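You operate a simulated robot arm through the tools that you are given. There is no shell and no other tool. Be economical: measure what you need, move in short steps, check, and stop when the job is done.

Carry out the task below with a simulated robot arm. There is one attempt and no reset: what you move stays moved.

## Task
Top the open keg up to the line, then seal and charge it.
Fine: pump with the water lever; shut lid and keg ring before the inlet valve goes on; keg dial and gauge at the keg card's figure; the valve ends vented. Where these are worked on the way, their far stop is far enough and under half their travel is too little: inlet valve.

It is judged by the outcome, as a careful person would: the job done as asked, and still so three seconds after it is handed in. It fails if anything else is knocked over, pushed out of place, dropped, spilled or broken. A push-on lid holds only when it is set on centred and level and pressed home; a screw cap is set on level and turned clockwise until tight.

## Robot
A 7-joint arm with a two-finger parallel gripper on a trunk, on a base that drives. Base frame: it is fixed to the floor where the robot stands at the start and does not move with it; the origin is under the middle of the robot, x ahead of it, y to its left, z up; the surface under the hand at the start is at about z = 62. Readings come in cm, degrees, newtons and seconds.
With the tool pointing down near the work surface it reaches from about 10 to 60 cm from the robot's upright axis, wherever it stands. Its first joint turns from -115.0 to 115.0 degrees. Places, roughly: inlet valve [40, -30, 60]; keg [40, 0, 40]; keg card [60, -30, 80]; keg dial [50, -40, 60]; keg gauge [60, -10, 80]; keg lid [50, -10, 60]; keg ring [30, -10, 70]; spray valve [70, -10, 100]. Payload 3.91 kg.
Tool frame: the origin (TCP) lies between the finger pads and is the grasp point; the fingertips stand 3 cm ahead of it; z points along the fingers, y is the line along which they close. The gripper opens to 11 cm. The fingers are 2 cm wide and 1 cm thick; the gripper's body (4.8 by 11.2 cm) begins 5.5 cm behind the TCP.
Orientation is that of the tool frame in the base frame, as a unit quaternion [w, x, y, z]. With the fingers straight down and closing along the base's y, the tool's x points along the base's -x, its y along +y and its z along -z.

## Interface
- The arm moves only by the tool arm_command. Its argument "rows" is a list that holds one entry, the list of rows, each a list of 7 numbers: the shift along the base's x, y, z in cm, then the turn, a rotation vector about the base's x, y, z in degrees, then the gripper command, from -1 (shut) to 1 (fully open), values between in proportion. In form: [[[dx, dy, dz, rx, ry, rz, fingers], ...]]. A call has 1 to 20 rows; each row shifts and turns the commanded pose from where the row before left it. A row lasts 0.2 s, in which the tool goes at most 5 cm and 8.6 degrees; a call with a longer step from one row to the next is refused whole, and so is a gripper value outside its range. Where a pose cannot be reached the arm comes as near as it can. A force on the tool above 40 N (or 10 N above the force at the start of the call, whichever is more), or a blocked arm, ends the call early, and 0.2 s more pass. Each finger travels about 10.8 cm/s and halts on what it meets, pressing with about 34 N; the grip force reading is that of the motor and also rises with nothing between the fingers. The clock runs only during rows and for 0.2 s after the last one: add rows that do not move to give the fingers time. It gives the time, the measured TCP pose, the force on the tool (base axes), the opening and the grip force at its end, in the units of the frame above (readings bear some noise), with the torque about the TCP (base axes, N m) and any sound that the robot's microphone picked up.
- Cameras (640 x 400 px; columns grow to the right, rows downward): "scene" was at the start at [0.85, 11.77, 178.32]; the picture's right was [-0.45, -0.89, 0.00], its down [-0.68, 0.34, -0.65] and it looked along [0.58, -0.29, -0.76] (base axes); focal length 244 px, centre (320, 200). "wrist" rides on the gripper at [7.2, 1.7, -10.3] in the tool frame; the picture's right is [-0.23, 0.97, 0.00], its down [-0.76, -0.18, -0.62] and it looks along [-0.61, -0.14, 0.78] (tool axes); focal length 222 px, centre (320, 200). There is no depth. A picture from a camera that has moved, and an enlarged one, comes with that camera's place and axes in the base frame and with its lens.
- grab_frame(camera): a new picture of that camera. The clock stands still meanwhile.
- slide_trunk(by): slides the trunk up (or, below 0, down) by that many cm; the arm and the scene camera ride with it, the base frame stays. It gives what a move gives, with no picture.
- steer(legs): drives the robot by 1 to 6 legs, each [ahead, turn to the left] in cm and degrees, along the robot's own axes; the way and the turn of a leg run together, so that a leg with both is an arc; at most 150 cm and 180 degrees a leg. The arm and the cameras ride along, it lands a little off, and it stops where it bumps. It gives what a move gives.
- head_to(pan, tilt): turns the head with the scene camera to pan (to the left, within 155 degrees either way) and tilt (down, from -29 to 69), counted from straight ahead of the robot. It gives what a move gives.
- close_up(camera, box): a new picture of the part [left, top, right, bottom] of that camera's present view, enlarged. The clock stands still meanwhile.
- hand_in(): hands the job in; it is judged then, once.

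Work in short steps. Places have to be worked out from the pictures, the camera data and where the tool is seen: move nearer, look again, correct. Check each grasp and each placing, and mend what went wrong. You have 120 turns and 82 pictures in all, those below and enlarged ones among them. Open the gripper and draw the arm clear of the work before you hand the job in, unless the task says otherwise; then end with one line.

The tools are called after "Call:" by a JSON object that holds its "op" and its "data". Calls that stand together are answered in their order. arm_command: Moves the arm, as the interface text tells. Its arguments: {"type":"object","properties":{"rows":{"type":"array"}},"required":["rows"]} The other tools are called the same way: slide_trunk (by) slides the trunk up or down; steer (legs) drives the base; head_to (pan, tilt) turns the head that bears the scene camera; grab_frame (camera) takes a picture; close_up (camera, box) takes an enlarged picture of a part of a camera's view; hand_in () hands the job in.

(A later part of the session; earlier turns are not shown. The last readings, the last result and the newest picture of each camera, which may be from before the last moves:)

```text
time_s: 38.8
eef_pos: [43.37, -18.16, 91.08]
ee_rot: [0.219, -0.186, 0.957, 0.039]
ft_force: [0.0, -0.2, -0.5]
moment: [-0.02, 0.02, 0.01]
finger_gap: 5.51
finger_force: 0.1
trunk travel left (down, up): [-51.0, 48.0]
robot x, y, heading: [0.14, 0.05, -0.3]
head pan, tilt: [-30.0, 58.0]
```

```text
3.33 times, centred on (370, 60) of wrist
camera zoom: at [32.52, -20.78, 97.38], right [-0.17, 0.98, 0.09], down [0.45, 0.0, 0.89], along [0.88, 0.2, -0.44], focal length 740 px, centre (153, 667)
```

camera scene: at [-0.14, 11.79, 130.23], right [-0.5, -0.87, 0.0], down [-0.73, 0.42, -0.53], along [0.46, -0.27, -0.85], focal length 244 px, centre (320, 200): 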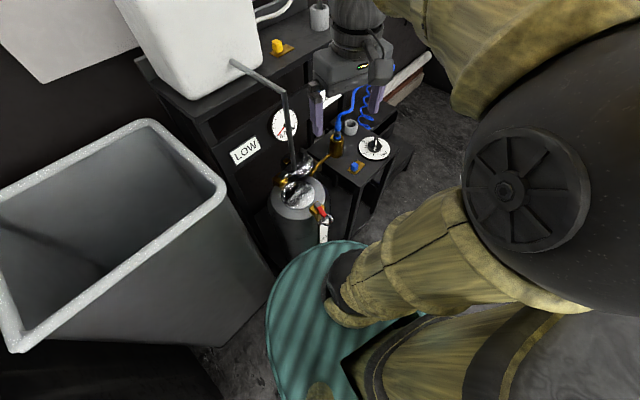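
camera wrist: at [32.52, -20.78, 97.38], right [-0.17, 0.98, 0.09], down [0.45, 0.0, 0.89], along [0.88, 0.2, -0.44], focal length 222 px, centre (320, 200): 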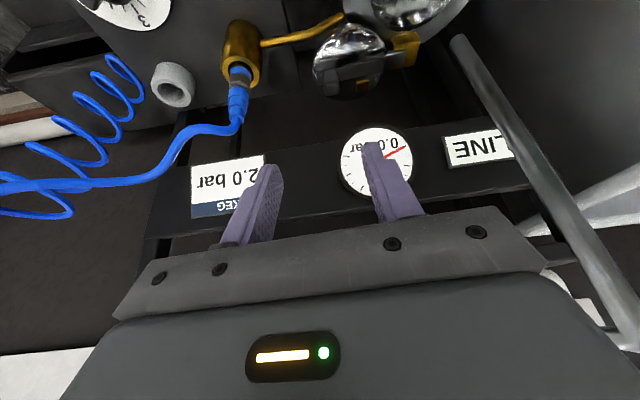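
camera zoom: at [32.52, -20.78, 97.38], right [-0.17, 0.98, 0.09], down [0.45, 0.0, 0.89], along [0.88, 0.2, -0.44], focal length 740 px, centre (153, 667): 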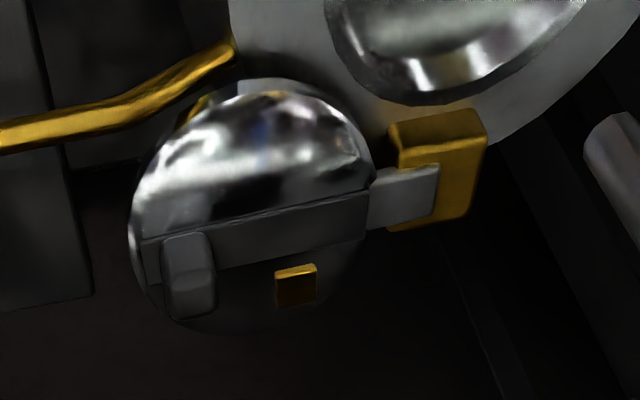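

The knob stands up ~3 cm at the bar's outer end, top ≈(53.6,-12.7,68.7), right along the tool's axis. I advance two thirds of the way.

Call:
{"op": "arm_command", "data": {"rows": [[[0.9, 0.6, -2.2, 0, 0, 0, 0], [0.9, 0.6, -2.2, 0, 0, 0, 0], [0.9, 0.5, -2.2, 0, 0, 0, 0], [0.9, 0.5, -2.2, 0, 0, 0, 0], [0.9, 0.5, -2.2, 0, 0, 0, 0], [0.9, 0.5, -2.2, 0, 0, 0, 0], [0.9, 0.5, -2.2, 0, 0, 0, 0], [0, 0, 0, 0, 0, 0, 0]]]}}

Call:
{"op": "grab_frame", "data": {"camera": "wrist"}}

Call:
{"op": "close_up", "data": {"camera": "scene", "box": [260, 100, 380, 230]}}

```text
time_s: 40.6
eef_pos: [49.73, -14.64, 75.68]
ee_rot: [0.218, -0.187, 0.957, 0.04]
ft_force: [0.0, -0.1, -0.5]
moment: [0.02, 0.0, 0.0]
finger_gap: 5.49
finger_force: 0.0
trunk travel left (down, up): [-51.0, 48.0]
robot x, y, heading: [-0.09, -0.25, -0.3]
head pan, tilt: [-30.0, 58.0]
```

```text
41 pictures are left
camera wrist: at [38.84, -17.13, 81.97], right [-0.17, 0.98, 0.09], down [0.45, 0.0, 0.89], along [0.87, 0.2, -0.44], focal length 222 px, centre (320, 200)
```

wrist: 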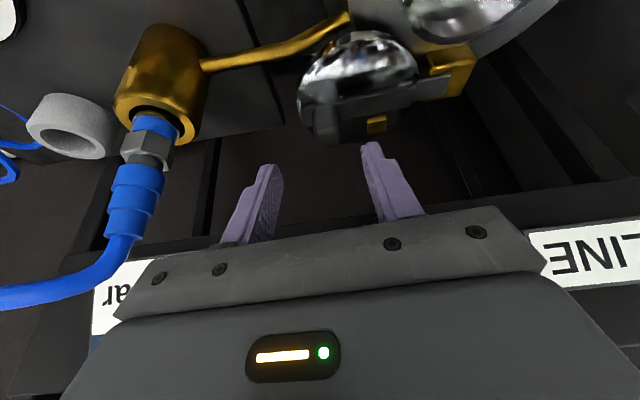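

```text
3.08 times, centred on (320, 165) of scene
camera zoom: at [-0.11, 11.77, 138.23], right [-0.5, -0.87, 0.0], down [-0.73, 0.42, -0.53], along [0.46, -0.26, -0.85], focal length 751 px, centre (320, 308)
```

zoom: 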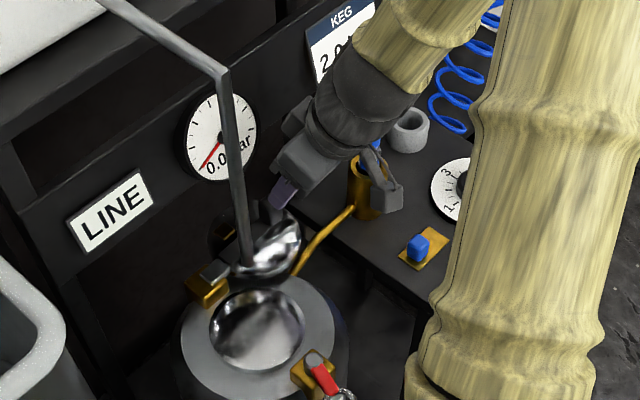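

Alignment looks right: knob centred between the fingers. I advance the rest and close.

Call:
{"op": "arm_command", "data": {"rows": [[[0.7, 0.3, -1.7, 0, 0, 0, 0], [0.7, 0.3, -1.7, 0, 0, 0, 0], [0.7, 0.3, -1.6, 0, 0, 0, 0], [0.6, 0.3, -1.4, 0, 0, 0, 0], [0, 0, 0, 0, 0, 0, 0]]]}}

Call:
{"op": "grab_frame", "data": {"camera": "wrist"}}

```text
time_s: 41.8
eef_pos: [52.44, -13.42, 69.23]
ee_rot: [0.219, -0.187, 0.957, 0.04]
ft_force: [-0.4, 0.5, 0.9]
moment: [0.01, 0.03, 0.01]
finger_gap: 5.45
finger_force: 0.2
trunk travel left (down, up): [-51.0, 48.0]
robot x, y, heading: [-0.08, -0.08, -0.1]
head pan, tilt: [-30.0, 58.0]
```

```text
39 pictures are left
camera wrist: at [41.57, -15.92, 75.53], right [-0.17, 0.98, 0.09], down [0.45, 0.0, 0.89], along [0.87, 0.2, -0.44], focal length 222 px, centre (320, 200)
```

wrist: 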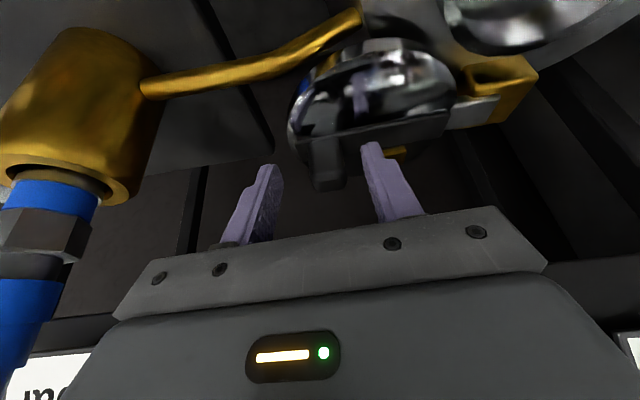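

The fingertips straddle the knob. I close on it.

Call:
{"op": "arm_command", "data": {"rows": [[[0, 0, 0, 0, 0, 0, -0.5], [0, 0, 0, 0, 0, 0, -1], [0, 0, 0, 0, 0, 0, -1]]]}}

Call:
{"op": "close_up", "data": {"camera": "wrist", "box": [200, 0, 560, 240]}}

```text
time_s: 42.6
eef_pos: [52.3, -13.08, 69.22]
ee_rot: [0.217, -0.189, 0.957, 0.041]
ft_force: [-4.0, 23.1, -1.9]
moment: [0.72, 0.04, -0.22]
finger_gap: 2.41
finger_force: 45.1
trunk travel left (down, up): [-51.0, 48.0]
robot x, y, heading: [0.19, -0.06, -0.1]
head pan, tilt: [-30.0, 58.0]
```

```text
1.67 times, centred on (380, 120) of wrist
camera zoom: at [41.53, -15.59, 75.56], right [-0.18, 0.98, 0.1], down [0.45, 0.0, 0.89], along [0.87, 0.2, -0.44], focal length 370 px, centre (220, 333)
```

zoom: 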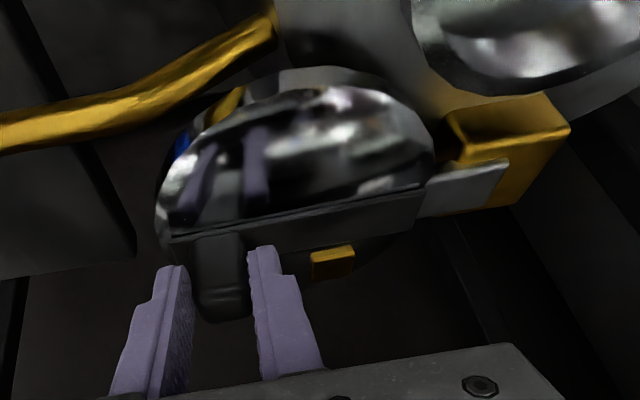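

Gap 2.41 cm with force: the knob is held. I try the first 6–12° of swing, clockwise, following the arc.

Call:
{"op": "arm_command", "data": {"rows": [[[-0.1, 0.25, 0, 0, 0, 0, -1], [-0.55, -0.2, 0, 0, 0, -3, -1], [-0.55, -0.18, 0, 0, 0, -3, -1], [-0.56, -0.14, 0, 0, 0, -3, -1], [-0.56, -0.12, 0, 0, 0, -3, -1]]]}}

Call:
{"op": "close_up", "data": {"camera": "wrist", "box": [200, 0, 560, 240]}}

```text
time_s: 44.0
eef_pos: [50.14, -13.2, 69.18]
ee_rot: [0.219, -0.088, 0.972, 0.021]
ft_force: [3.6, 5.3, -5.4]
moment: [0.41, -0.58, -0.31]
finger_gap: 2.35
finger_force: 44.7
trunk travel left (down, up): [-51.0, 48.0]
robot x, y, heading: [-0.13, 0.16, 0.0]
head pan, tilt: [-30.0, 58.0]
stopped in row 5: the force on the tool passed its limit at 41 N (the readings are from after the stop); the commanded pose is now the measured one
```

```text
1.67 times, centred on (380, 120) of wrist
camera zoom: at [39.0, -13.6, 75.59], right [0.02, 0.99, 0.1], down [0.45, -0.1, 0.89], along [0.89, 0.02, -0.45], focal length 370 px, centre (220, 333)
```

zoom: 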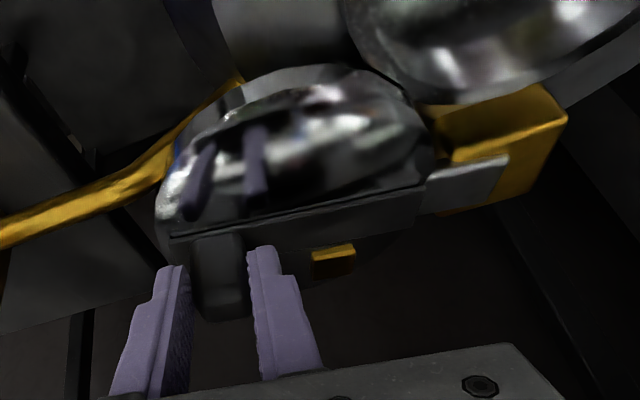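

The lid swings with the hand (pivot ≈(49.9,-2.4)). I continue ~32° along the arc while reducing the lean.

Call:
{"op": "arm_command", "data": {"rows": [[[-0.61, 0.02, 0.04, -0.4, 3, -4, -1], [-0.62, 0.05, 0.04, -0.2, 3, -4, -1], [-0.6, 0.1, 0.04, 0, 3, -4, -1], [-0.58, 0.12, 0.04, 0.2, 3, -4, -1], [-0.59, 0.14, 0.04, 0.4, 3, -4, -1], [-0.58, 0.18, 0.04, 0.6, 2.9, -4, -1], [-0.55, 0.21, 0.04, 0.85, 2.9, -4, -1], [-0.55, 0.24, 0.04, 1.05, 2.8, -4, -1]]]}}

Call:
{"op": "grab_frame", "data": {"camera": "wrist"}}

```text
time_s: 45.8
eef_pos: [45.35, -12.1, 69.56]
ee_rot: [0.013, 0.189, 0.982, -0.001]
ft_force: [0.8, 17.0, -4.4]
moment: [-0.73, -1.0, 0.74]
finger_gap: 2.37
finger_force: 44.9
trunk travel left (down, up): [-51.0, 48.0]
robot x, y, heading: [0.41, 0.23, -0.4]
head pan, tilt: [-30.0, 58.0]
```

```text
36 pictures are left
camera wrist: at [39.03, -7.89, 79.87], right [0.57, 0.82, 0.01], down [0.63, -0.44, 0.64], along [0.53, -0.36, -0.77], focal length 222 px, centre (320, 200)
```

wrist: 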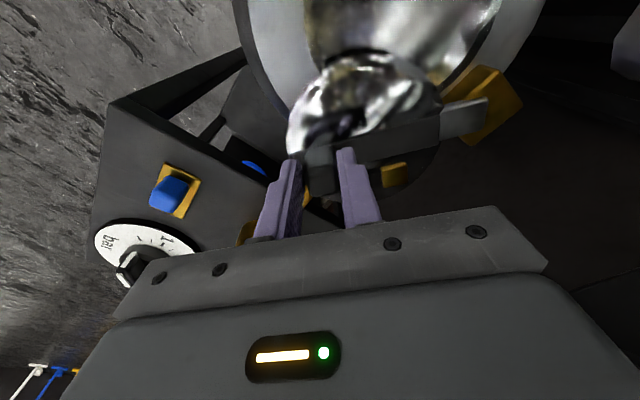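

Lid is at ~-114°, 50° to go; the gripper would meet the spout, so I release, lift away, turn the hand and lean it outward to push the knob the rest with closed fingers.

Call:
{"op": "arm_command", "data": {"rows": [[[0, 0, 0, 0, 0, 0, 0], [0, 0, 0, 0, 0, 0, 0], [0, -0.3, 3, 0, 0, 0, 0], [0, -1.2, 3, 0, 0, 0, 0], [0, -2, 3, 0, 0, 0, 0], [0, -2, 3, 0, 0, 8.6, -1], [0, -1, 0, 0, 0, 8.6, -1], [0, 0, 0, 0, 0, 8.6, -1], [0, 0, 0, 0, 0, 8.6, -1], [0, 0, 0, 0, 0, 8.6, -1], [0, 0, 0, 0, 0, 8.6, -1], [0, 0, 0, 0, 0, 8.6, -1], [0, 0, 0, 0, 0, 8.6, -1], [0, 0, 0, 0, 0, 8.6, -1], [0, 0, 0, 0, 0, 8.6, -1], [0, 0, 0, 0, 0, 8.6, -1], [0, 0, 0, 0, 0, 8.6, -1], [0, 0, 0, 7, 0, 0, -1], [0, 0, 0, 7, 0, 0, -1], [0, 0, 0, 6, 0, 0, -1]]]}}

Call:
{"op": "grab_frame", "data": {"camera": "wrist"}}

Call:
{"op": "close_up", "data": {"camera": "scene", "box": [260, 120, 380, 230]}}

```text
time_s: 50.0
eef_pos: [45.41, -18.77, 81.62]
ee_rot: [0.122, -0.642, 0.743, 0.141]
ft_force: [0.1, -0.2, -0.2]
moment: [-0.01, 0.01, 0.01]
finger_gap: 0.0
finger_force: 34.0
trunk travel left (down, up): [-51.0, 48.0]
robot x, y, heading: [0.21, -0.12, 0.6]
head pan, tilt: [-30.0, 58.0]
```

```text
35 pictures are left
camera wrist: at [42.68, -29.08, 88.8], right [-0.93, 0.34, 0.14], down [0.29, 0.45, 0.85], along [0.23, 0.83, -0.51], focal length 222 px, centre (320, 200)
```

wrist: 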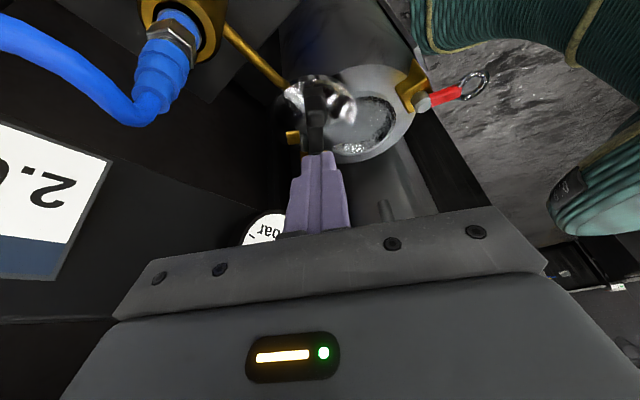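

```text
3.64 times, centred on (320, 175) of scene
camera zoom: at [-0.15, 11.78, 138.23], right [-0.5, -0.87, 0.0], down [-0.73, 0.42, -0.53], along [0.46, -0.26, -0.85], focal length 888 px, centre (320, 291)
```

zoom: 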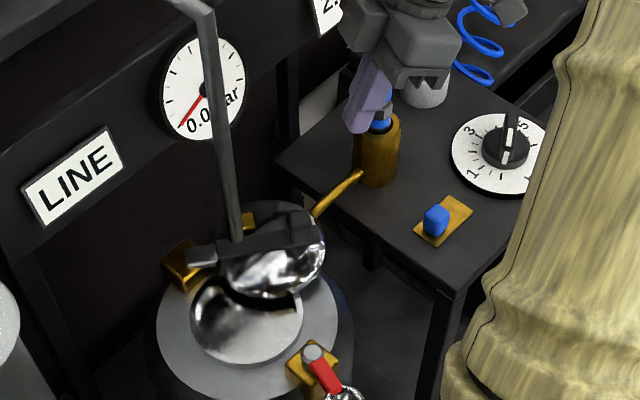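

The lid sits partly over the mouth. I go behind the knob with closed fingers and push it along the arc, first part.

Call:
{"op": "arm_command", "data": {"rows": [[[1.3, 1, -2.5, 0, 0, 0, -1], [1.3, 1, -2.5, 0, 0, 0, -1], [0, 1, -2.5, 0, 0, 0, -1], [0, 0.8, -2.3, 0, 0, 0, -1], [0, 0.6, -2.2, 0, 0, 0, -1], [-0.45, 0.1, 0, 0, 0, 0, -1], [-0.55, 0.15, 0, 0, 0, 0, -1], [-0.55, 0.15, 0, 0, 0, 0, -1], [-0.9, 0.38, 0, 0, 0, 0, -1], [-0.9, 0.38, 0, 0, 0, 0, -1]]]}}

Call:
{"op": "close_up", "data": {"camera": "scene", "box": [260, 120, 380, 230]}}

```text
time_s: 52.1
eef_pos: [44.66, -13.21, 69.55]
ee_rot: [0.121, -0.642, 0.744, 0.142]
ft_force: [0.9, 0.7, 0.1]
moment: [0.01, 0.01, 0.02]
finger_gap: 0.0
finger_force: 34.0
trunk travel left (down, up): [-51.0, 48.0]
robot x, y, heading: [0.08, -0.22, -0.1]
head pan, tilt: [-30.0, 58.0]
```

```text
3.64 times, centred on (320, 175) of scene
camera zoom: at [-0.14, 11.79, 138.23], right [-0.5, -0.87, 0.0], down [-0.73, 0.42, -0.53], along [0.46, -0.26, -0.85], focal length 888 px, centre (320, 291)
```

zoom: 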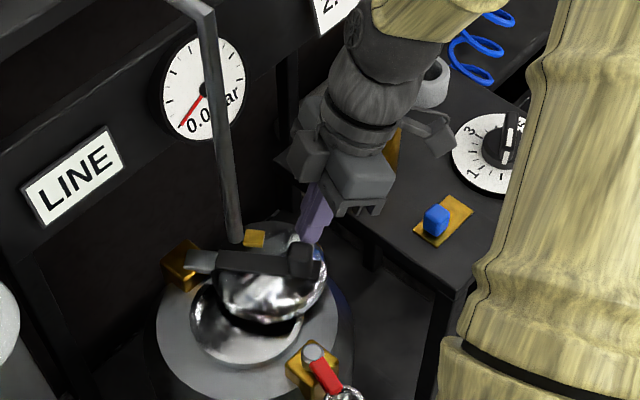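

It is moving with almost no force. I continue along the arc.

Call:
{"op": "arm_command", "data": {"rows": [[[-0.8, 0.53, 0, 0, 0, 0, -1], [-0.8, 0.53, 0, 0, 0, 0, -1], [-0.7, 0.65, 0, 0, 0, 0, -1], [-0.7, 0.65, 0, 0, 0, 0, -1], [-0.58, 0.77, 0, 0, 0, 0, -1], [-0.58, 0.77, 0, 0, 0, 0, -1], [-0.28, 0.5, 0, 0, 0, 0, -1]]]}}

Call:
{"op": "close_up", "data": {"camera": "scene", "box": [260, 120, 380, 230]}}

```text
time_s: 53.8
eef_pos: [40.31, -8.89, 69.59]
ee_rot: [0.121, -0.641, 0.745, 0.142]
ft_force: [-0.3, -0.6, 0.0]
moment: [-0.02, -0.01, -0.01]
finger_gap: 0.02
finger_force: 33.5
trunk travel left (down, up): [-51.0, 48.0]
robot x, y, heading: [0.06, 0.25, 0.2]
head pan, tilt: [-30.0, 58.0]
```

```text
3.64 times, centred on (320, 175) of scene
camera zoom: at [-0.14, 11.79, 138.23], right [-0.5, -0.87, 0.0], down [-0.73, 0.42, -0.53], along [0.46, -0.26, -0.85], focal length 888 px, centre (320, 291)
```

zoom: 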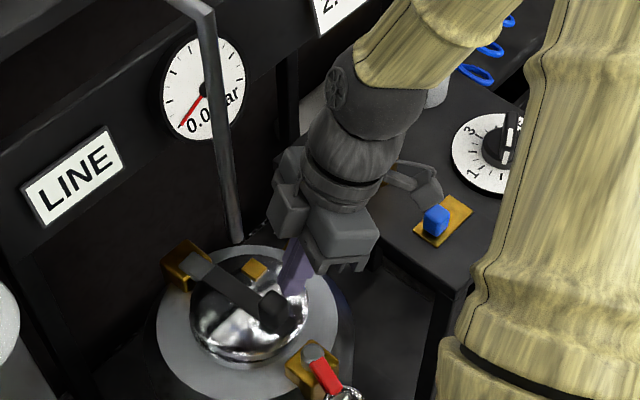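

Almost centred. I push on in small steps until it meets its stop.

Call:
{"op": "arm_command", "data": {"rows": [[[-0.15, 0.4, 0, 0, 0, 0, -1], [-0.12, 0.4, 0, 0, 0, 0, -1], [-0.1, 0.4, 0, 0, 0, 0, -1], [-0.1, 0.4, 0, 0, 0, 0, -1]]]}}

Call:
{"op": "close_up", "data": {"camera": "scene", "box": [270, 150, 350, 230]}}

```text
time_s: 54.8
eef_pos: [40.03, -8.11, 69.45]
ee_rot: [0.121, -0.639, 0.747, 0.136]
ft_force: [-1.2, -11.2, 2.7]
moment: [-0.18, 0.04, 0.08]
finger_gap: 0.02
finger_force: 33.8
trunk travel left (down, up): [-51.0, 48.0]
robot x, y, heading: [-0.11, 0.31, -0.1]
head pan, tilt: [-30.0, 58.0]
stopped in row 4: the force on the tool passed its limit at 45 N (the readings are from after the stop); the commanded pose is now the measured one
```

```text
5.00 times, centred on (310, 190) of scene
camera zoom: at [-0.13, 11.74, 138.23], right [-0.5, -0.87, 0.0], down [-0.73, 0.42, -0.53], along [0.46, -0.27, -0.85], focal length 1221 px, centre (370, 250)
```

zoom: 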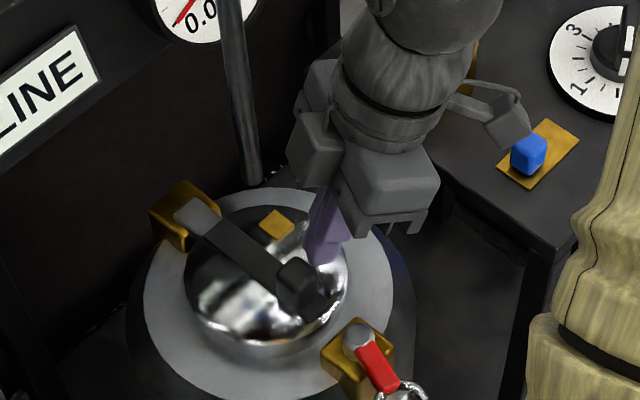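

The lid is at its stop and centred. I back off and look at the red ring lever (pin ≈(33,-7,67), ring ≈(28,-7.4)).

Call:
{"op": "arm_command", "data": {"rows": [[[0, -1, 0, 0, 0, 0, -1], [0, -2, 1, 0, 0, 0, -1], [-1, -2, 2, 0, 0, 0, -1], [-2, -2, 2, 0, 0, 0, -1], [-2, -2, 2, 0, 0, 0, -1], [-2, -1, 2, 0, 0, 0, -1], [0, 0, 0, 0, 0, 0, -1]]]}}

Call:
{"op": "close_up", "data": {"camera": "wrist", "box": [220, 20, 480, 190]}}

```text
time_s: 56.4
eef_pos: [32.75, -17.87, 78.67]
ee_rot: [0.122, -0.64, 0.746, 0.136]
ft_force: [-0.2, -0.2, -0.2]
moment: [-0.02, -0.03, 0.01]
finger_gap: 0.0
finger_force: 33.9
trunk travel left (down, up): [-51.0, 48.0]
robot x, y, heading: [0.02, -0.03, 0.3]
head pan, tilt: [-30.0, 58.0]
```

```text
2.35 times, centred on (350, 105) of wrist
camera zoom: at [29.99, -27.99, 85.89], right [-0.93, 0.35, 0.13], down [0.29, 0.45, 0.84], along [0.24, 0.82, -0.52], focal length 523 px, centre (249, 424)
```

zoom: 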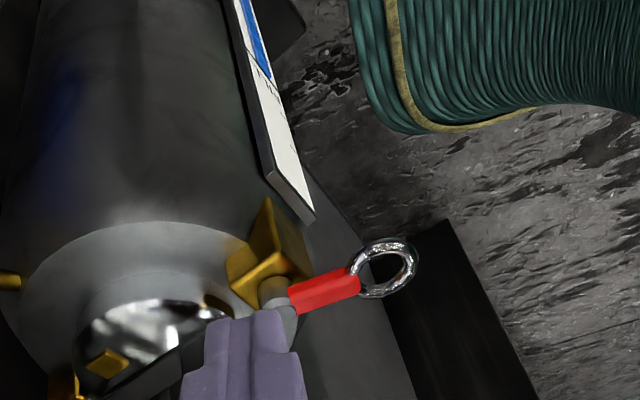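

The sight glass shows blue right up to the line. The lever looks like it turns about a vertical pin; I bring the fingers to its right side and push gently toward +y to test.

Call:
{"op": "arm_command", "data": {"rows": [[[-1.2, 1, -2.2, 0, 0, 0, -1], [-1.2, 1, -2.2, 0, 0, 0, -1], [-1.2, 1, -2.2, 0, 0, 0, -1], [0, 1, -2.2, 0, 0, 0, -1], [0, 1, -1.6, 0, 0, 0, -1], [0, 1, 0, 0, 0, 0, -1], [0, 0.8, 0, 0, 0, 0, -1], [0, 0.6, 0, 0, 0, 0, -1], [0, 0.6, 0, 0, 0, 0, -1], [0, 0.6, 0, 0, 0, 0, -1], [0, 0.6, 0, 0, 0, 0, -1]]]}}

Call:
{"op": "close_up", "data": {"camera": "scene", "box": [270, 150, 370, 250]}}

```text
time_s: 58.8
eef_pos: [29.33, -8.65, 68.17]
ee_rot: [0.121, -0.64, 0.746, 0.136]
ft_force: [1.3, -0.4, -0.6]
moment: [0.01, -0.01, -0.06]
finger_gap: 0.0
finger_force: 34.1
trunk travel left (down, up): [-51.0, 48.0]
robot x, y, heading: [-0.07, -0.49, 0.2]
head pan, tilt: [-30.0, 58.0]
```

```text
4.00 times, centred on (320, 200) of scene
camera zoom: at [-0.12, 11.78, 138.23], right [-0.5, -0.87, 0.0], down [-0.73, 0.42, -0.53], along [0.46, -0.27, -0.85], focal length 977 px, centre (320, 200)
```

zoom: 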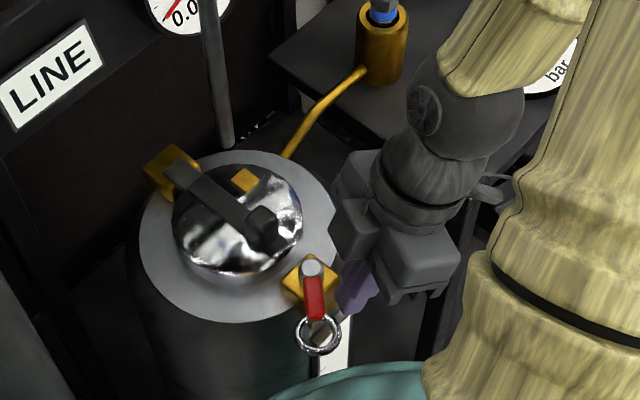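

The lever turns freely toward +y. I follow its arc around the pin.

Call:
{"op": "arm_command", "data": {"rows": [[[-0.25, 0.59, 0, 0, 0, 0, -1], [-0.25, 0.59, 0, 0, 0, 0, -1], [0.15, 0.58, 0, 0, 0, 0, -1], [0.15, 0.58, 0, 0, 0, 0, -1], [0.3, 0.52, 0, 0, 0, 0, -1], [0.3, 0.52, 0, 0, 0, 0, -1]]]}}

Call:
{"op": "close_up", "data": {"camera": "scene", "box": [270, 150, 370, 250]}}

```text
time_s: 60.2
eef_pos: [30.53, -5.76, 67.99]
ee_rot: [0.121, -0.64, 0.747, 0.136]
ft_force: [-0.6, 0.6, -1.7]
moment: [-0.03, 0.02, 0.03]
finger_gap: 0.0
finger_force: 34.1
out of reach, approached as far as the arm can: row 2, 4
trunk travel left (down, up): [-51.0, 48.0]
robot x, y, heading: [0.13, 0.12, 0.2]
head pan, tilt: [-30.0, 58.0]
```

```text
4.00 times, centred on (320, 200) of scene
camera zoom: at [-0.13, 11.79, 138.23], right [-0.5, -0.87, 0.0], down [-0.73, 0.42, -0.53], along [0.46, -0.27, -0.85], focal length 977 px, centre (320, 200)
```

zoom: 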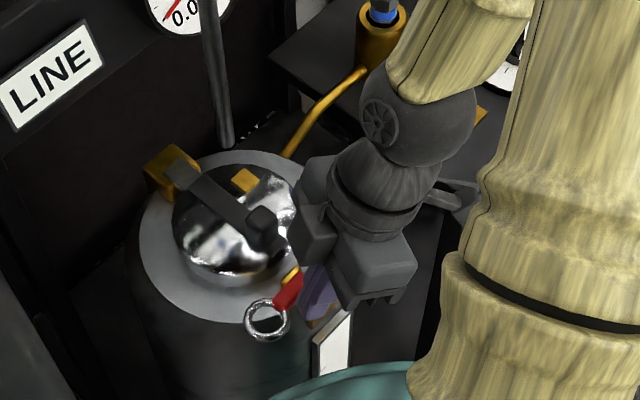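

Lever is around 60° turned. I push on toward its stop.

Call:
{"op": "arm_command", "data": {"rows": [[[0, 0.6, 0, 0, 0, 0, -1], [0, 0.6, 0, 0, 0, 0, -1], [0.4, 0.3, 0, 0, 0, 0, -1], [0.5, 0.3, 0, 0, 0, 0, -1], [0.5, 0.2, 0, 0, 0, 0, -1], [0.5, 0.1, 0, 0, 0, 0, -1]]]}}

Call:
{"op": "close_up", "data": {"camera": "scene", "box": [270, 150, 370, 250]}}

```text
time_s: 60.8
eef_pos: [30.77, -5.46, 67.9]
ee_rot: [0.116, -0.636, 0.751, 0.135]
ft_force: [-6.7, -12.6, 4.2]
moment: [-0.24, 0.3, 0.11]
finger_gap: 0.0
finger_force: 34.1
out of reach, approached as far as the arm can: row 2
trunk travel left (down, up): [-51.0, 48.0]
robot x, y, heading: [-0.45, -0.2, -0.3]
head pan, tilt: [-30.0, 58.0]
stopped in row 2: the force on the tool passed its limit at 48 N (the readings are from after the stop); the commanded pose is now the measured one
```

```text
4.00 times, centred on (320, 200) of scene
camera zoom: at [-0.17, 11.71, 138.24], right [-0.5, -0.86, 0.0], down [-0.73, 0.43, -0.53], along [0.46, -0.27, -0.85], focal length 977 px, centre (320, 200)
```

zoom: 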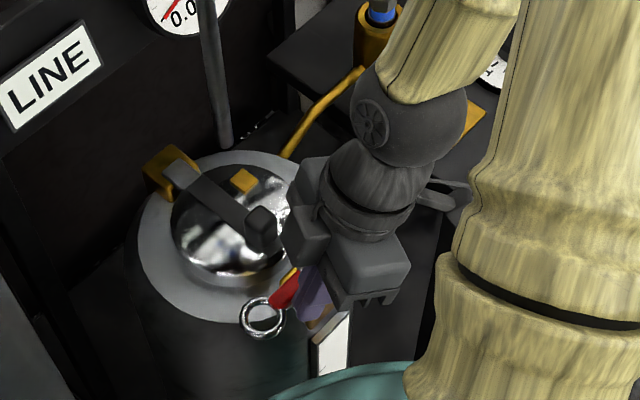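

It met a hard stop at roughly 75–80° of turn. I back off upward and check whether the lever is at its end.

Call:
{"op": "arm_command", "data": {"rows": [[[-0.3, -0.3, 0.3, 0, 0, 0, -1], [0, -0.5, 2, 0, 0, 0, -1], [0, -1, 3, 0, 0, 0, -1], [0, -2, 3, 0, 0, 0, -1], [0, -2, 2, 0, 0, 0, -1], [0, -2, 0, 0, 0, 0, -1], [0, 0, 0, 0, 0, 0, -1]]]}}

Call:
{"op": "close_up", "data": {"camera": "scene", "box": [270, 150, 370, 250]}}

Call:
{"op": "close_up", "data": {"camera": "wrist", "box": [200, 20, 460, 190]}}

```text
time_s: 62.4
eef_pos: [30.46, -13.14, 78.25]
ee_rot: [0.118, -0.637, 0.749, 0.137]
ft_force: [-0.7, 0.4, 0.2]
moment: [0.01, 0.0, 0.01]
finger_gap: 0.02
finger_force: 33.7
trunk travel left (down, up): [-51.0, 48.0]
robot x, y, heading: [0.19, 0.32, -0.2]
head pan, tilt: [-30.0, 58.0]
```

```text
4.00 times, centred on (320, 200) of scene
camera zoom: at [-0.11, 11.77, 138.23], right [-0.5, -0.86, 0.0], down [-0.73, 0.43, -0.53], along [0.46, -0.27, -0.85], focal length 977 px, centre (320, 200)
```

zoom: 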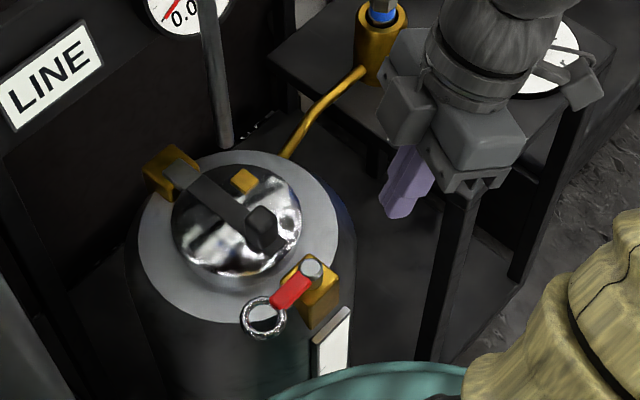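

```text
2.35 times, centred on (330, 105) of wrist
camera zoom: at [27.58, -23.25, 85.5], right [-0.92, 0.36, 0.13], down [0.3, 0.46, 0.84], along [0.24, 0.82, -0.53], focal length 523 px, centre (296, 424)
```

zoom: 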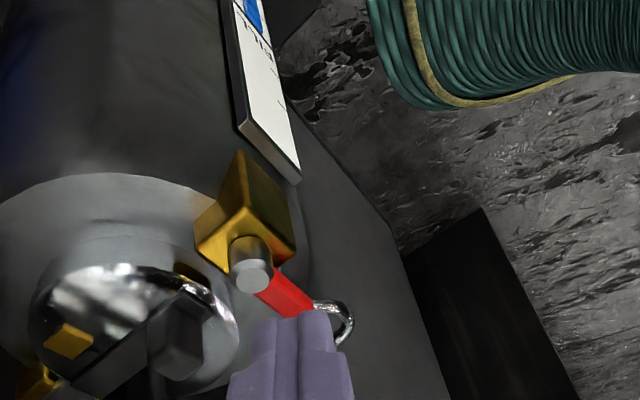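

Lever is now tangential (90° from before) and at its stop: ring shut. Next the dial, ≈(46,-37,65). I go up, straighten the hand and move over it.

Call:
{"op": "arm_command", "data": {"rows": [[[0, -1, 2, -7, 0, 0, -1], [0, -2, 2, -7, 0, 0, -1], [0, -3, 2, -7, 0, 0, -1], [1, -3, 0, 0, 0, -8.2, -1], [1, -3, 0, 0, 0, -8.2, -1], [1, -3, 0, 0, 0, -8.2, 0], [1, -3, 0, 0, 0, -8.2, 0], [2, -3, 0, 0, 0, -8.2, 0], [2, -2, 0, 0, 0, -8.2, 0], [2, 0, 0, 0, 0, -8.2, 0], [1, 0, 0, 0, 0, -8.2, 0], [1, 0, 0, 0, 0, -8.2, 0], [0, 0, 0, 0, 0, -8.2, 0], [0, 0, 0, 0, 0, 0, 0]]]}}

Call:
{"op": "grab_frame", "data": {"camera": "wrist"}}

```text
time_s: 65.4
eef_pos: [42.65, -36.18, 84.28]
ee_rot: [-0.003, 0.011, 1.0, -0.001]
ft_force: [-0.2, -0.4, 0.5]
moment: [-0.04, 0.0, -0.02]
finger_gap: 5.51
finger_force: 0.0
trunk travel left (down, up): [-51.0, 48.0]
robot x, y, heading: [-0.4, 0.09, 0.2]
head pan, tilt: [-30.0, 58.0]
```

```text
24 pictures are left
camera wrist: at [35.28, -34.26, 94.68], right [0.25, 0.97, 0.0], down [0.76, -0.19, 0.62], along [0.6, -0.16, -0.78], focal length 222 px, centre (320, 200)
```

wrist: 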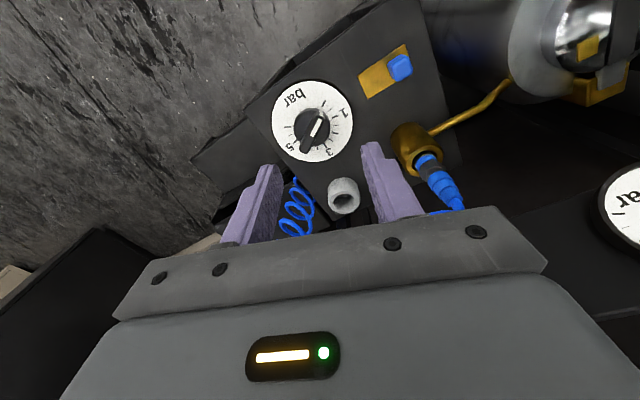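

Call:
{"op": "close_up", "data": {"camera": "wrist", "box": [260, 20, 460, 170]}}

```text
2.67 times, centred on (360, 95) of wrist
camera zoom: at [35.28, -34.26, 94.68], right [0.25, 0.97, 0.0], down [0.76, -0.19, 0.62], along [0.6, -0.16, -0.78], focal length 592 px, centre (213, 480)
```

zoom: 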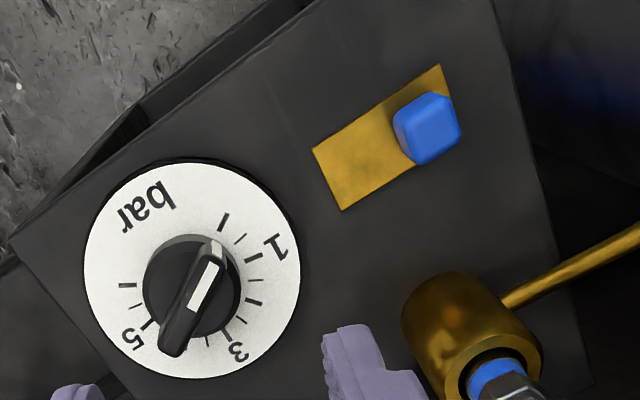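

Dial figures run 1→3→5 clockwise as seen from above; I need to know which handle end is the pointer, so I zoom in tightly.

Call:
{"op": "close_up", "data": {"camera": "wrist", "box": [285, 75, 360, 165]}}

```text
4.44 times, centred on (322, 120) of wrist
camera zoom: at [35.28, -34.26, 94.68], right [0.25, 0.97, 0.0], down [0.76, -0.19, 0.62], along [0.6, -0.16, -0.78], focal length 987 px, centre (309, 556)
```

zoom: 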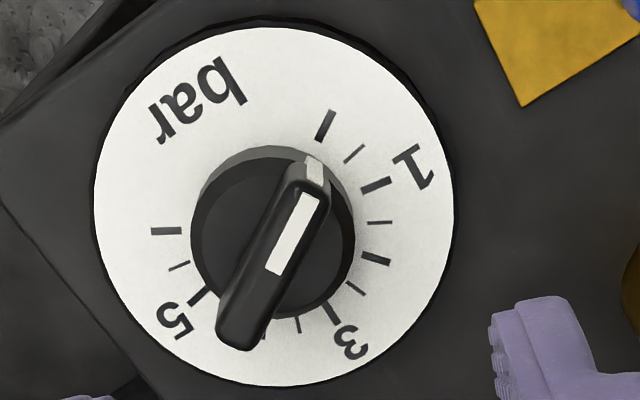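

The stripe marks the pointer: it sits at 0, scale ≈40° per bar clockwise, so 2.0 is ≈80° clockwise. Handle centre ≈(46,-38.4). I align the fingers across it and come down part way.

Call:
{"op": "arm_command", "data": {"rows": [[[1, -0.7, -2, 0, 0, -8, -0.27], [1, -0.7, -2, 0, 0, -8, -0.27], [1.2, -0.8, -2, 0, 0, -8, -0.27], [0, 0, -2, 0, 0, 0, -0.27], [0, 0, -2, 0, 0, 0, -0.27], [0, 0, 0, 0, 0, 0, -0.27]]]}}

Call:
{"op": "grab_frame", "data": {"camera": "wrist"}}

```text
time_s: 66.8
eef_pos: [45.66, -38.35, 74.15]
ee_rot: [-0.003, 0.219, 0.976, -0.001]
ft_force: [0.5, 0.9, -0.3]
moment: [0.01, 0.02, 0.01]
finger_gap: 4.02
finger_force: 0.1
trunk travel left (down, up): [-51.0, 48.0]
robot x, y, heading: [-0.42, -0.21, -0.3]
head pan, tilt: [-30.0, 58.0]
```

```text
21 pictures are left
camera wrist: at [39.86, -33.74, 84.67], right [0.62, 0.78, 0.0], down [0.62, -0.49, 0.62], along [0.48, -0.39, -0.79], focal length 222 px, centre (320, 200)
```

wrist: 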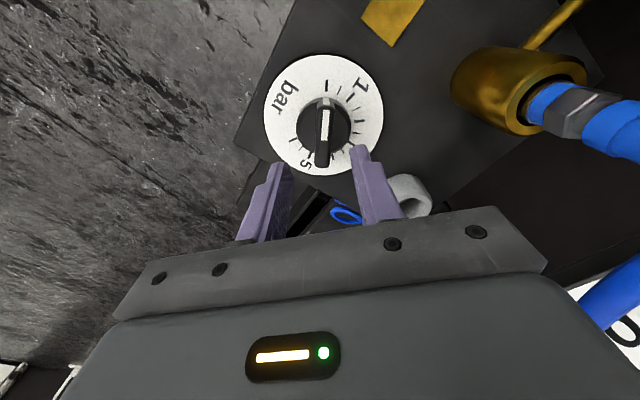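

Fingers straddle the handle nicely. I descend to z≈68 and close.

Call:
{"op": "arm_command", "data": {"rows": [[[0.1, 0, -2, 0, 0, 0, -0.27], [0, 0, -2, 0, 0, 0, -0.27], [0, 0, -1, 0, 0, 0, -0.27], [0, 0, -1, 0, 0, 0, -0.27], [0, 0, 0, 0, 0, 0, -0.27], [0, 0, 0, 0, 0, 0, -1], [0, 0, 0, 0, 0, 0, -1]]]}}

Call:
{"op": "close_up", "data": {"camera": "wrist", "box": [220, 30, 440, 200]}}

```text
time_s: 68.4
eef_pos: [45.84, -38.03, 68.23]
ee_rot: [-0.002, 0.218, 0.976, 0.001]
ft_force: [6.2, 13.9, 1.6]
moment: [0.82, -0.17, -0.87]
finger_gap: 2.09
finger_force: 45.1
trunk travel left (down, up): [-51.0, 48.0]
robot x, y, heading: [0.01, 0.11, -0.3]
head pan, tilt: [-30.0, 58.0]
```

```text
2.35 times, centred on (330, 115) of wrist
camera zoom: at [40.03, -33.49, 78.72], right [0.62, 0.78, 0.0], down [0.62, -0.49, 0.62], along [0.48, -0.38, -0.79], focal length 523 px, centre (296, 400)
```

zoom: 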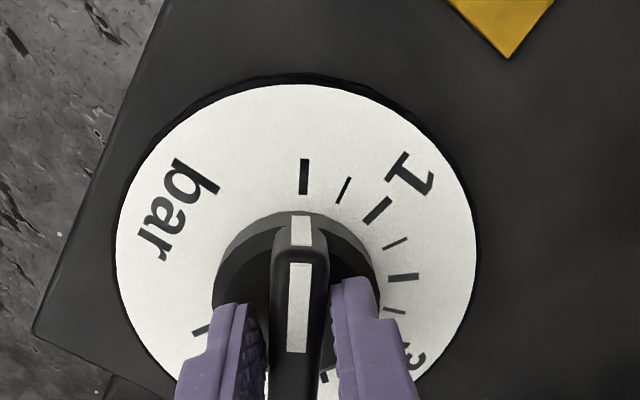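

The handle is held. I turn 50° clockwise about the knob centre and check.

Call:
{"op": "arm_command", "data": {"rows": [[[0.1, 0.25, 0, 0, 0, 0, -1], [-0.02, -0.03, 0, 0, 0, -5, -1], [-0.02, -0.03, 0, 0, 0, -5, -1], [-0.03, -0.02, 0, 0, 0, -5, -1], [-0.03, -0.02, 0, 0, 0, -5, -1], [-0.03, -0.02, 0, 0, 0, -5, -1], [-0.03, -0.02, 0, 0, 0, -5, -1], [-0.04, -0.01, 0, 0, 0, -5, -1], [-0.04, -0.01, 0, 0, 0, -5, -1], [-0.04, 0, 0, 0, 0, -5, -1], [-0.04, 0, 0, 0, 0, -5, -1], [0, 0, 0, 0, 0, 0, -1]]]}}

Call:
{"op": "close_up", "data": {"camera": "wrist", "box": [220, 30, 440, 200]}}

```text
time_s: 71.0
eef_pos: [45.99, -37.93, 68.31]
ee_rot: [-0.001, 0.609, 0.793, 0.002]
ft_force: [28.1, 15.0, 9.8]
moment: [1.15, -0.42, 0.14]
finger_gap: 1.47
finger_force: 45.0
trunk travel left (down, up): [-51.0, 48.0]
robot x, y, heading: [-0.17, -0.12, -0.0]
head pan, tilt: [-30.0, 58.0]
```

```text
2.35 times, centred on (330, 115) of wrist
camera zoom: at [45.74, -30.53, 78.7], right [1.0, 0.03, 0.0], down [0.02, -0.78, 0.62], along [0.02, -0.62, -0.78], focal length 523 px, centre (296, 400)
```

zoom: 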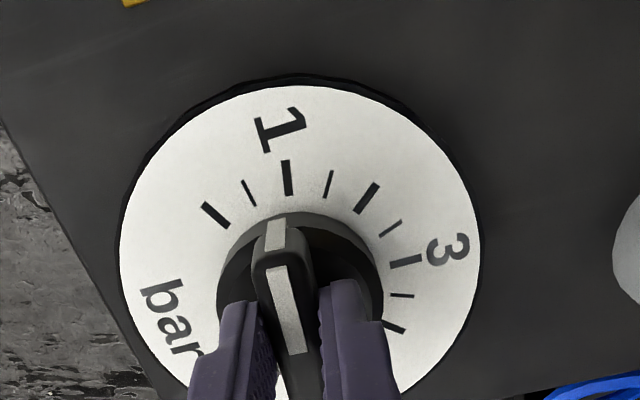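

Pointer is near 0.9. I turn on by about 42° more.

Call:
{"op": "arm_command", "data": {"rows": [[[0.3, 0.1, 0, 0, 0, -5, -1], [0, 0, 0, 0, 0, -5, -1], [0, 0, 0, 0, 0, -5, -1], [0, 0, 0, 0, 0, -5, -1], [0, 0, 0, 0, 0, -5, -1], [0, 0, 0, 0, 0, -5, -1], [0, 0, 0, 0, 0, -5, -1], [0, 0, 0, 0, 0, -5, -1], [0, 0, 0, 0, 0, 0, -1]]]}}

Call:
{"op": "close_up", "data": {"camera": "wrist", "box": [220, 30, 440, 200]}}

```text
time_s: 73.0
eef_pos: [46.27, -37.94, 68.22]
ee_rot: [-0.001, 0.845, 0.535, 0.002]
ft_force: [37.6, 8.2, 11.9]
moment: [0.29, -0.83, 0.12]
finger_gap: 1.49
finger_force: 45.4
trunk travel left (down, up): [-51.0, 48.0]
robot x, y, heading: [0.16, -0.14, -0.2]
head pan, tilt: [-30.0, 58.0]
```

```text
2.35 times, centred on (330, 115) of wrist
camera zoom: at [50.81, -32.19, 78.7], right [0.79, -0.62, 0.0], down [-0.49, -0.62, 0.62], along [-0.38, -0.49, -0.79], focal length 523 px, centre (296, 400)
```

zoom: 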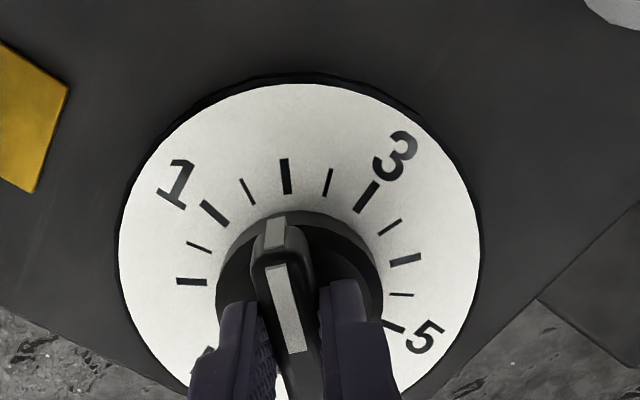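

The pointer seems near 1.9–2.0. I release, lift straight up and read it without the fingers in the way.

Call:
{"op": "arm_command", "data": {"rows": [[[0, 0, 0, 0, 0, 0, -0.27], [0, 0, 0, 0, 0, 0, -0.27], [0, 0, 2, 0, 0, 0, -0.27], [0, 0, 3, 0, 0, 0, -0.27], [0, 0, 3, 0, 0, 0, -0.27], [0, 0, 3, 0, 0, 0, -0.27], [0, 0, 0, 0, 0, 0, -0.27]]]}}

Call:
{"op": "close_up", "data": {"camera": "wrist", "box": [260, 60, 390, 180]}}

```text
time_s: 74.6
eef_pos: [45.8, -38.12, 79.34]
ee_rot: [-0.002, 0.844, 0.536, 0.001]
ft_force: [-0.4, 0.3, -0.2]
moment: [-0.02, -0.03, 0.0]
finger_gap: 4.01
finger_force: 0.0
trunk travel left (down, up): [-51.0, 48.0]
robot x, y, heading: [-0.21, 0.1, -0.2]
head pan, tilt: [-30.0, 58.0]
```

```text
3.33 times, centred on (325, 120) of wrist
camera zoom: at [50.35, -32.32, 89.76], right [0.78, -0.62, 0.0], down [-0.48, -0.62, 0.62], along [-0.39, -0.48, -0.78], focal length 740 px, centre (303, 467)
```

zoom: 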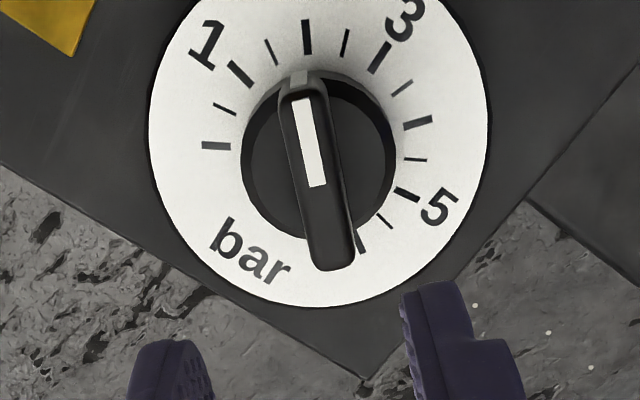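

The reading is ≈1.9, a few degrees short. I realign the hand to the handle, grip again and nudge it clockwise.

Call:
{"op": "arm_command", "data": {"rows": [[[0, 0, -3, 0, 0, 5.5, -0.27], [0, 0, -3, 0, 0, 5.5, -0.27], [0, 0, -3, 0, 0, 0, -0.27], [0, 0, -2.1, 0, 0, 0, -0.27], [0, 0, 0, 0, 0, 0, -0.6], [0, 0, 0, 0, 0, 0, -1], [0, 0, 0, 0, 0, 0, -1], [0, 0, 0, 0, 0, -4, -1], [0, 0, 0, 0, 0, -4, -1], [0, 0, 0, 0, 0, 0, -1]]]}}

Call:
{"op": "close_up", "data": {"camera": "wrist", "box": [260, 60, 390, 180]}}

```text
time_s: 76.8
eef_pos: [46.21, -38.07, 68.0]
ee_rot: [-0.001, 0.83, 0.558, 0.002]
ft_force: [31.1, -2.7, 2.2]
moment: [-0.75, -0.26, 0.07]
finger_gap: 1.48
finger_force: 44.3
trunk travel left (down, up): [-51.0, 48.0]
robot x, y, heading: [-0.16, 0.04, -0.1]
head pan, tilt: [-30.0, 58.0]
```

```text
3.33 times, centred on (325, 120) of wrist
camera zoom: at [50.47, -32.07, 78.58], right [0.82, -0.58, 0.0], down [-0.45, -0.64, 0.62], along [-0.36, -0.51, -0.78], focal length 740 px, centre (303, 467)
```

zoom: 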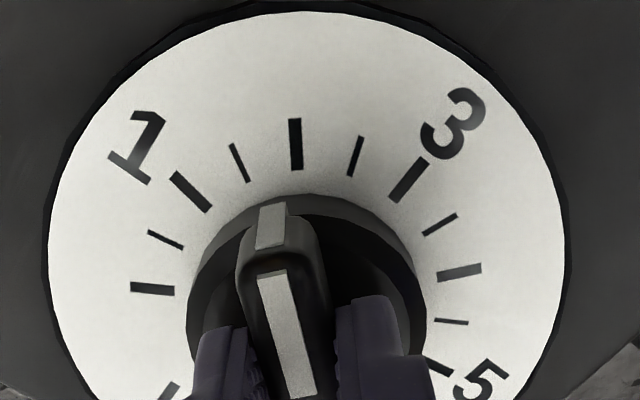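

Held flush, the handle's angle follows the hand's yaw (now -112°); tick 2.0 corresponds to about -121°. I turn 9° more clockwise.

Call:
{"op": "arm_command", "data": {"rows": [[[0.2, 0, 0, 0, 0, -4.5, -1], [0, 0, 0, 0, 0, -4.5, -1], [0, 0, 0, 0, 0, 0, -1], [0, 0, 0, 0, 0, 0, -0.27], [0, 0, 0, 0, 0, 0, -0.27], [0, 0, 3, 0, 0, 0, -0.27], [0, 0, 3, 0, 0, 0, -0.27], [0, 0, 3, 0, 0, 0, -0.27], [0, 0, 2, 0, 0, 0, -0.27], [0, 0, 0, 0, 0, 0, -0.27]]]}}

Call:
{"op": "close_up", "data": {"camera": "wrist", "box": [260, 60, 390, 180]}}

```text
time_s: 79.0
eef_pos: [46.01, -38.1, 79.14]
ee_rot: [-0.003, 0.871, 0.49, 0.001]
ft_force: [0.2, -0.1, -0.1]
moment: [0.03, -0.02, 0.03]
finger_gap: 4.01
finger_force: 0.1
trunk travel left (down, up): [-51.0, 48.0]
robot x, y, heading: [-0.32, 0.31, -0.1]
head pan, tilt: [-30.0, 58.0]
```

```text
3.33 times, centred on (325, 120) of wrist
camera zoom: at [51.21, -32.9, 89.55], right [0.71, -0.7, 0.0], down [-0.55, -0.56, 0.62], along [-0.44, -0.44, -0.78], focal length 740 px, centre (303, 467)
```

zoom: 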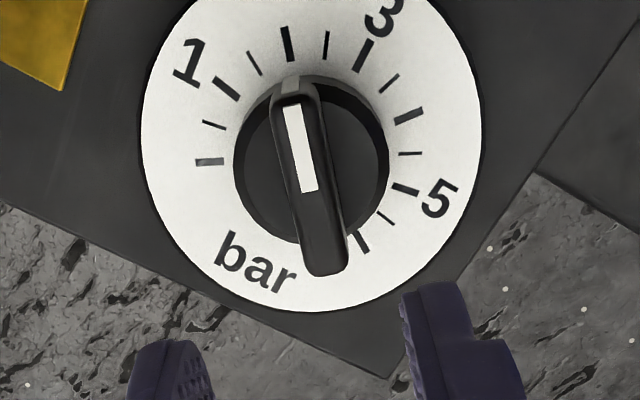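

The pointer now lies exactly on 2.0. Next the inlet valve: plate runs from ≈(41.2,-25) to (43.2,-30.6), blue block at the +y end. I move over it with the fingers to straddle along the plate.

Call:
{"op": "arm_command", "data": {"rows": [[[0, 0, 2, 0, 0, 8.3, -0.27], [0, 0.5, 0, 0, 0, 8.3, -0.27], [0, 0.5, 0, 0, 0, 8.3, -0.27], [0, 0.5, 0, 0, 0, 8.3, -0.27], [0, 0.8, 0, 0, 0, 8.3, -0.27], [-0.4, 0.8, 0, 0, 0, 8.3, -0.27], [-0.4, 0.8, 0, 0, 0, 8.3, -0.27], [-0.4, 0.8, 0, 0, 0, 8.3, -0.27], [-0.4, 0.8, 0, 0, 0, 8.3, -0.27], [-0.4, 0.8, 0, 0, 0, 8.3, -0.27], [-0.4, 0.8, 0, 0, 0, 8.3, -0.27], [-0.4, 0.8, 0, 0, 0, 8.3, -0.27], [-0.4, 0.8, 0, 0, 0, 8.3, -0.27], [-0.4, 0.8, 0, 0, 0, 8.3, -0.27], [-0.4, 0.8, 0, 0, 0, 8.3, -0.27], [-0.4, 0.5, 0, 0, 0, 8.3, -0.27], [0, 0, -2, 0, 0, 7.2, -0.27], [0, 0, 0, 0, 0, 0, -0.27]]]}}

Call:
{"op": "close_up", "data": {"camera": "wrist", "box": [200, 20, 440, 200]}}

```text
time_s: 82.8
eef_pos: [41.69, -27.27, 79.06]
ee_rot: [-0.003, -0.164, 0.986, -0.002]
ft_force: [-0.9, 0.5, -0.5]
moment: [0.01, 0.0, -0.01]
finger_gap: 4.03
finger_force: 0.0
trunk travel left (down, up): [-51.0, 48.0]
robot x, y, heading: [-0.02, -0.3, -0.1]
head pan, tilt: [-30.0, 58.0]
```

```text
2.22 times, centred on (320, 110) of wrist
camera zoom: at [34.31, -28.02, 89.56], right [-0.1, 0.99, 0.0], down [0.78, 0.08, 0.62], along [0.62, 0.06, -0.78], focal length 494 px, centre (320, 400)
```

zoom: 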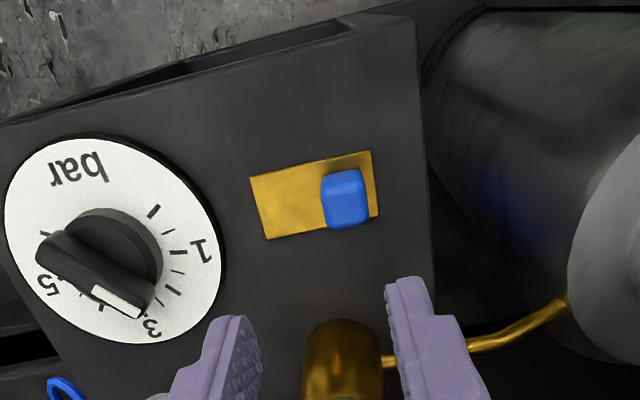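

The blue block slides/tilts on its plate and sits at the keg end; dial still parallel to the 2.0 tick. I straddle the block with the fingers.

Call:
{"op": "arm_command", "data": {"rows": [[[0, 0.6, -2.5, 0, 0, 0, -0.05], [0, 0.55, -2.5, 0, 0, 0, -0.05], [0, 0, -2.5, 0, 0, 0, -0.05], [0, 0, -2, 0, 0, 0, -0.05], [0, 0, -1.5, 0, 0, 0, -0.05], [0, 0, -1, 0, 0, 0, -0.05], [0, 0, -1, 0, 0, 0, -0.05], [0, 0, 0, 0, 0, 0, -0.05]]]}}

Call:
{"op": "grab_frame", "data": {"camera": "wrist"}}

```text
time_s: 84.6
eef_pos: [41.77, -26.04, 66.12]
ee_rot: [-0.002, -0.163, 0.987, -0.002]
ft_force: [0.0, -0.2, -0.3]
moment: [-0.03, 0.02, 0.0]
finger_gap: 5.25
finger_force: 0.1
trunk travel left (down, up): [-51.0, 48.0]
robot x, y, heading: [-0.11, 0.21, -0.2]
head pan, tilt: [-30.0, 58.0]
```

```text
13 pictures are left
camera wrist: at [34.3, -26.87, 76.56], right [-0.1, 1.0, 0.0], down [0.78, 0.08, 0.62], along [0.62, 0.06, -0.78], focal length 222 px, centre (320, 200)
```

wrist: 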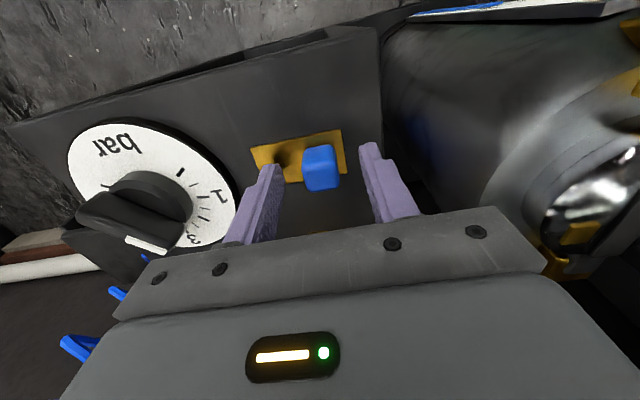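

Block is between the fingers. I narrow the gap a little and push along the plate toward its far end, stopping on force.

Call:
{"op": "arm_command", "data": {"rows": [[[0, 0, 0, 0, 0, 0, -0.27], [0.2, -0.57, 0, 0, 0, 0, -0.27], [0.2, -0.57, 0, 0, 0, 0, -0.27], [0.2, -0.57, 0, 0, 0, 0, -0.27], [0.2, -0.57, 0, 0, 0, 0, -0.27], [0.2, -0.57, 0, 0, 0, 0, -0.27], [0.17, -0.47, 0, 0, 0, 0, -0.27], [0.17, -0.47, 0, 0, 0, 0, -0.27], [0, 0, 0, 0, 0, 0, -0.27]]]}}

Call:
{"op": "grab_frame", "data": {"camera": "wrist"}}

```text
time_s: 86.6
eef_pos: [43.03, -29.92, 66.23]
ee_rot: [-0.003, -0.163, 0.987, -0.001]
ft_force: [-0.9, 3.0, 1.7]
moment: [0.08, 0.11, -0.03]
finger_gap: 4.18
finger_force: 2.1
trunk travel left (down, up): [-51.0, 48.0]
robot x, y, heading: [-0.26, 0.3, -0.2]
head pan, tilt: [-30.0, 58.0]
```

```text
12 pictures are left
camera wrist: at [35.58, -30.62, 76.6], right [-0.1, 1.0, 0.0], down [0.78, 0.08, 0.62], along [0.62, 0.06, -0.78], focal length 222 px, centre (320, 200)
```

wrist: 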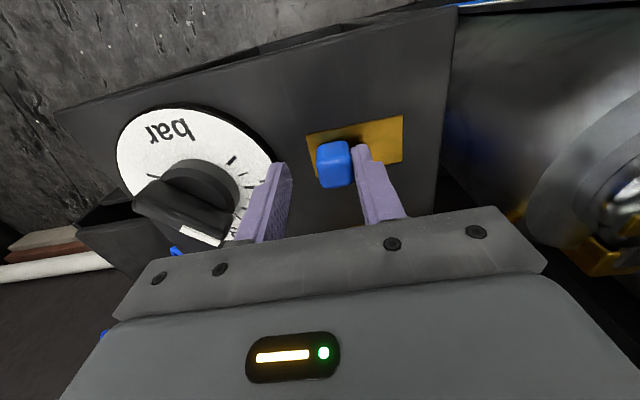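

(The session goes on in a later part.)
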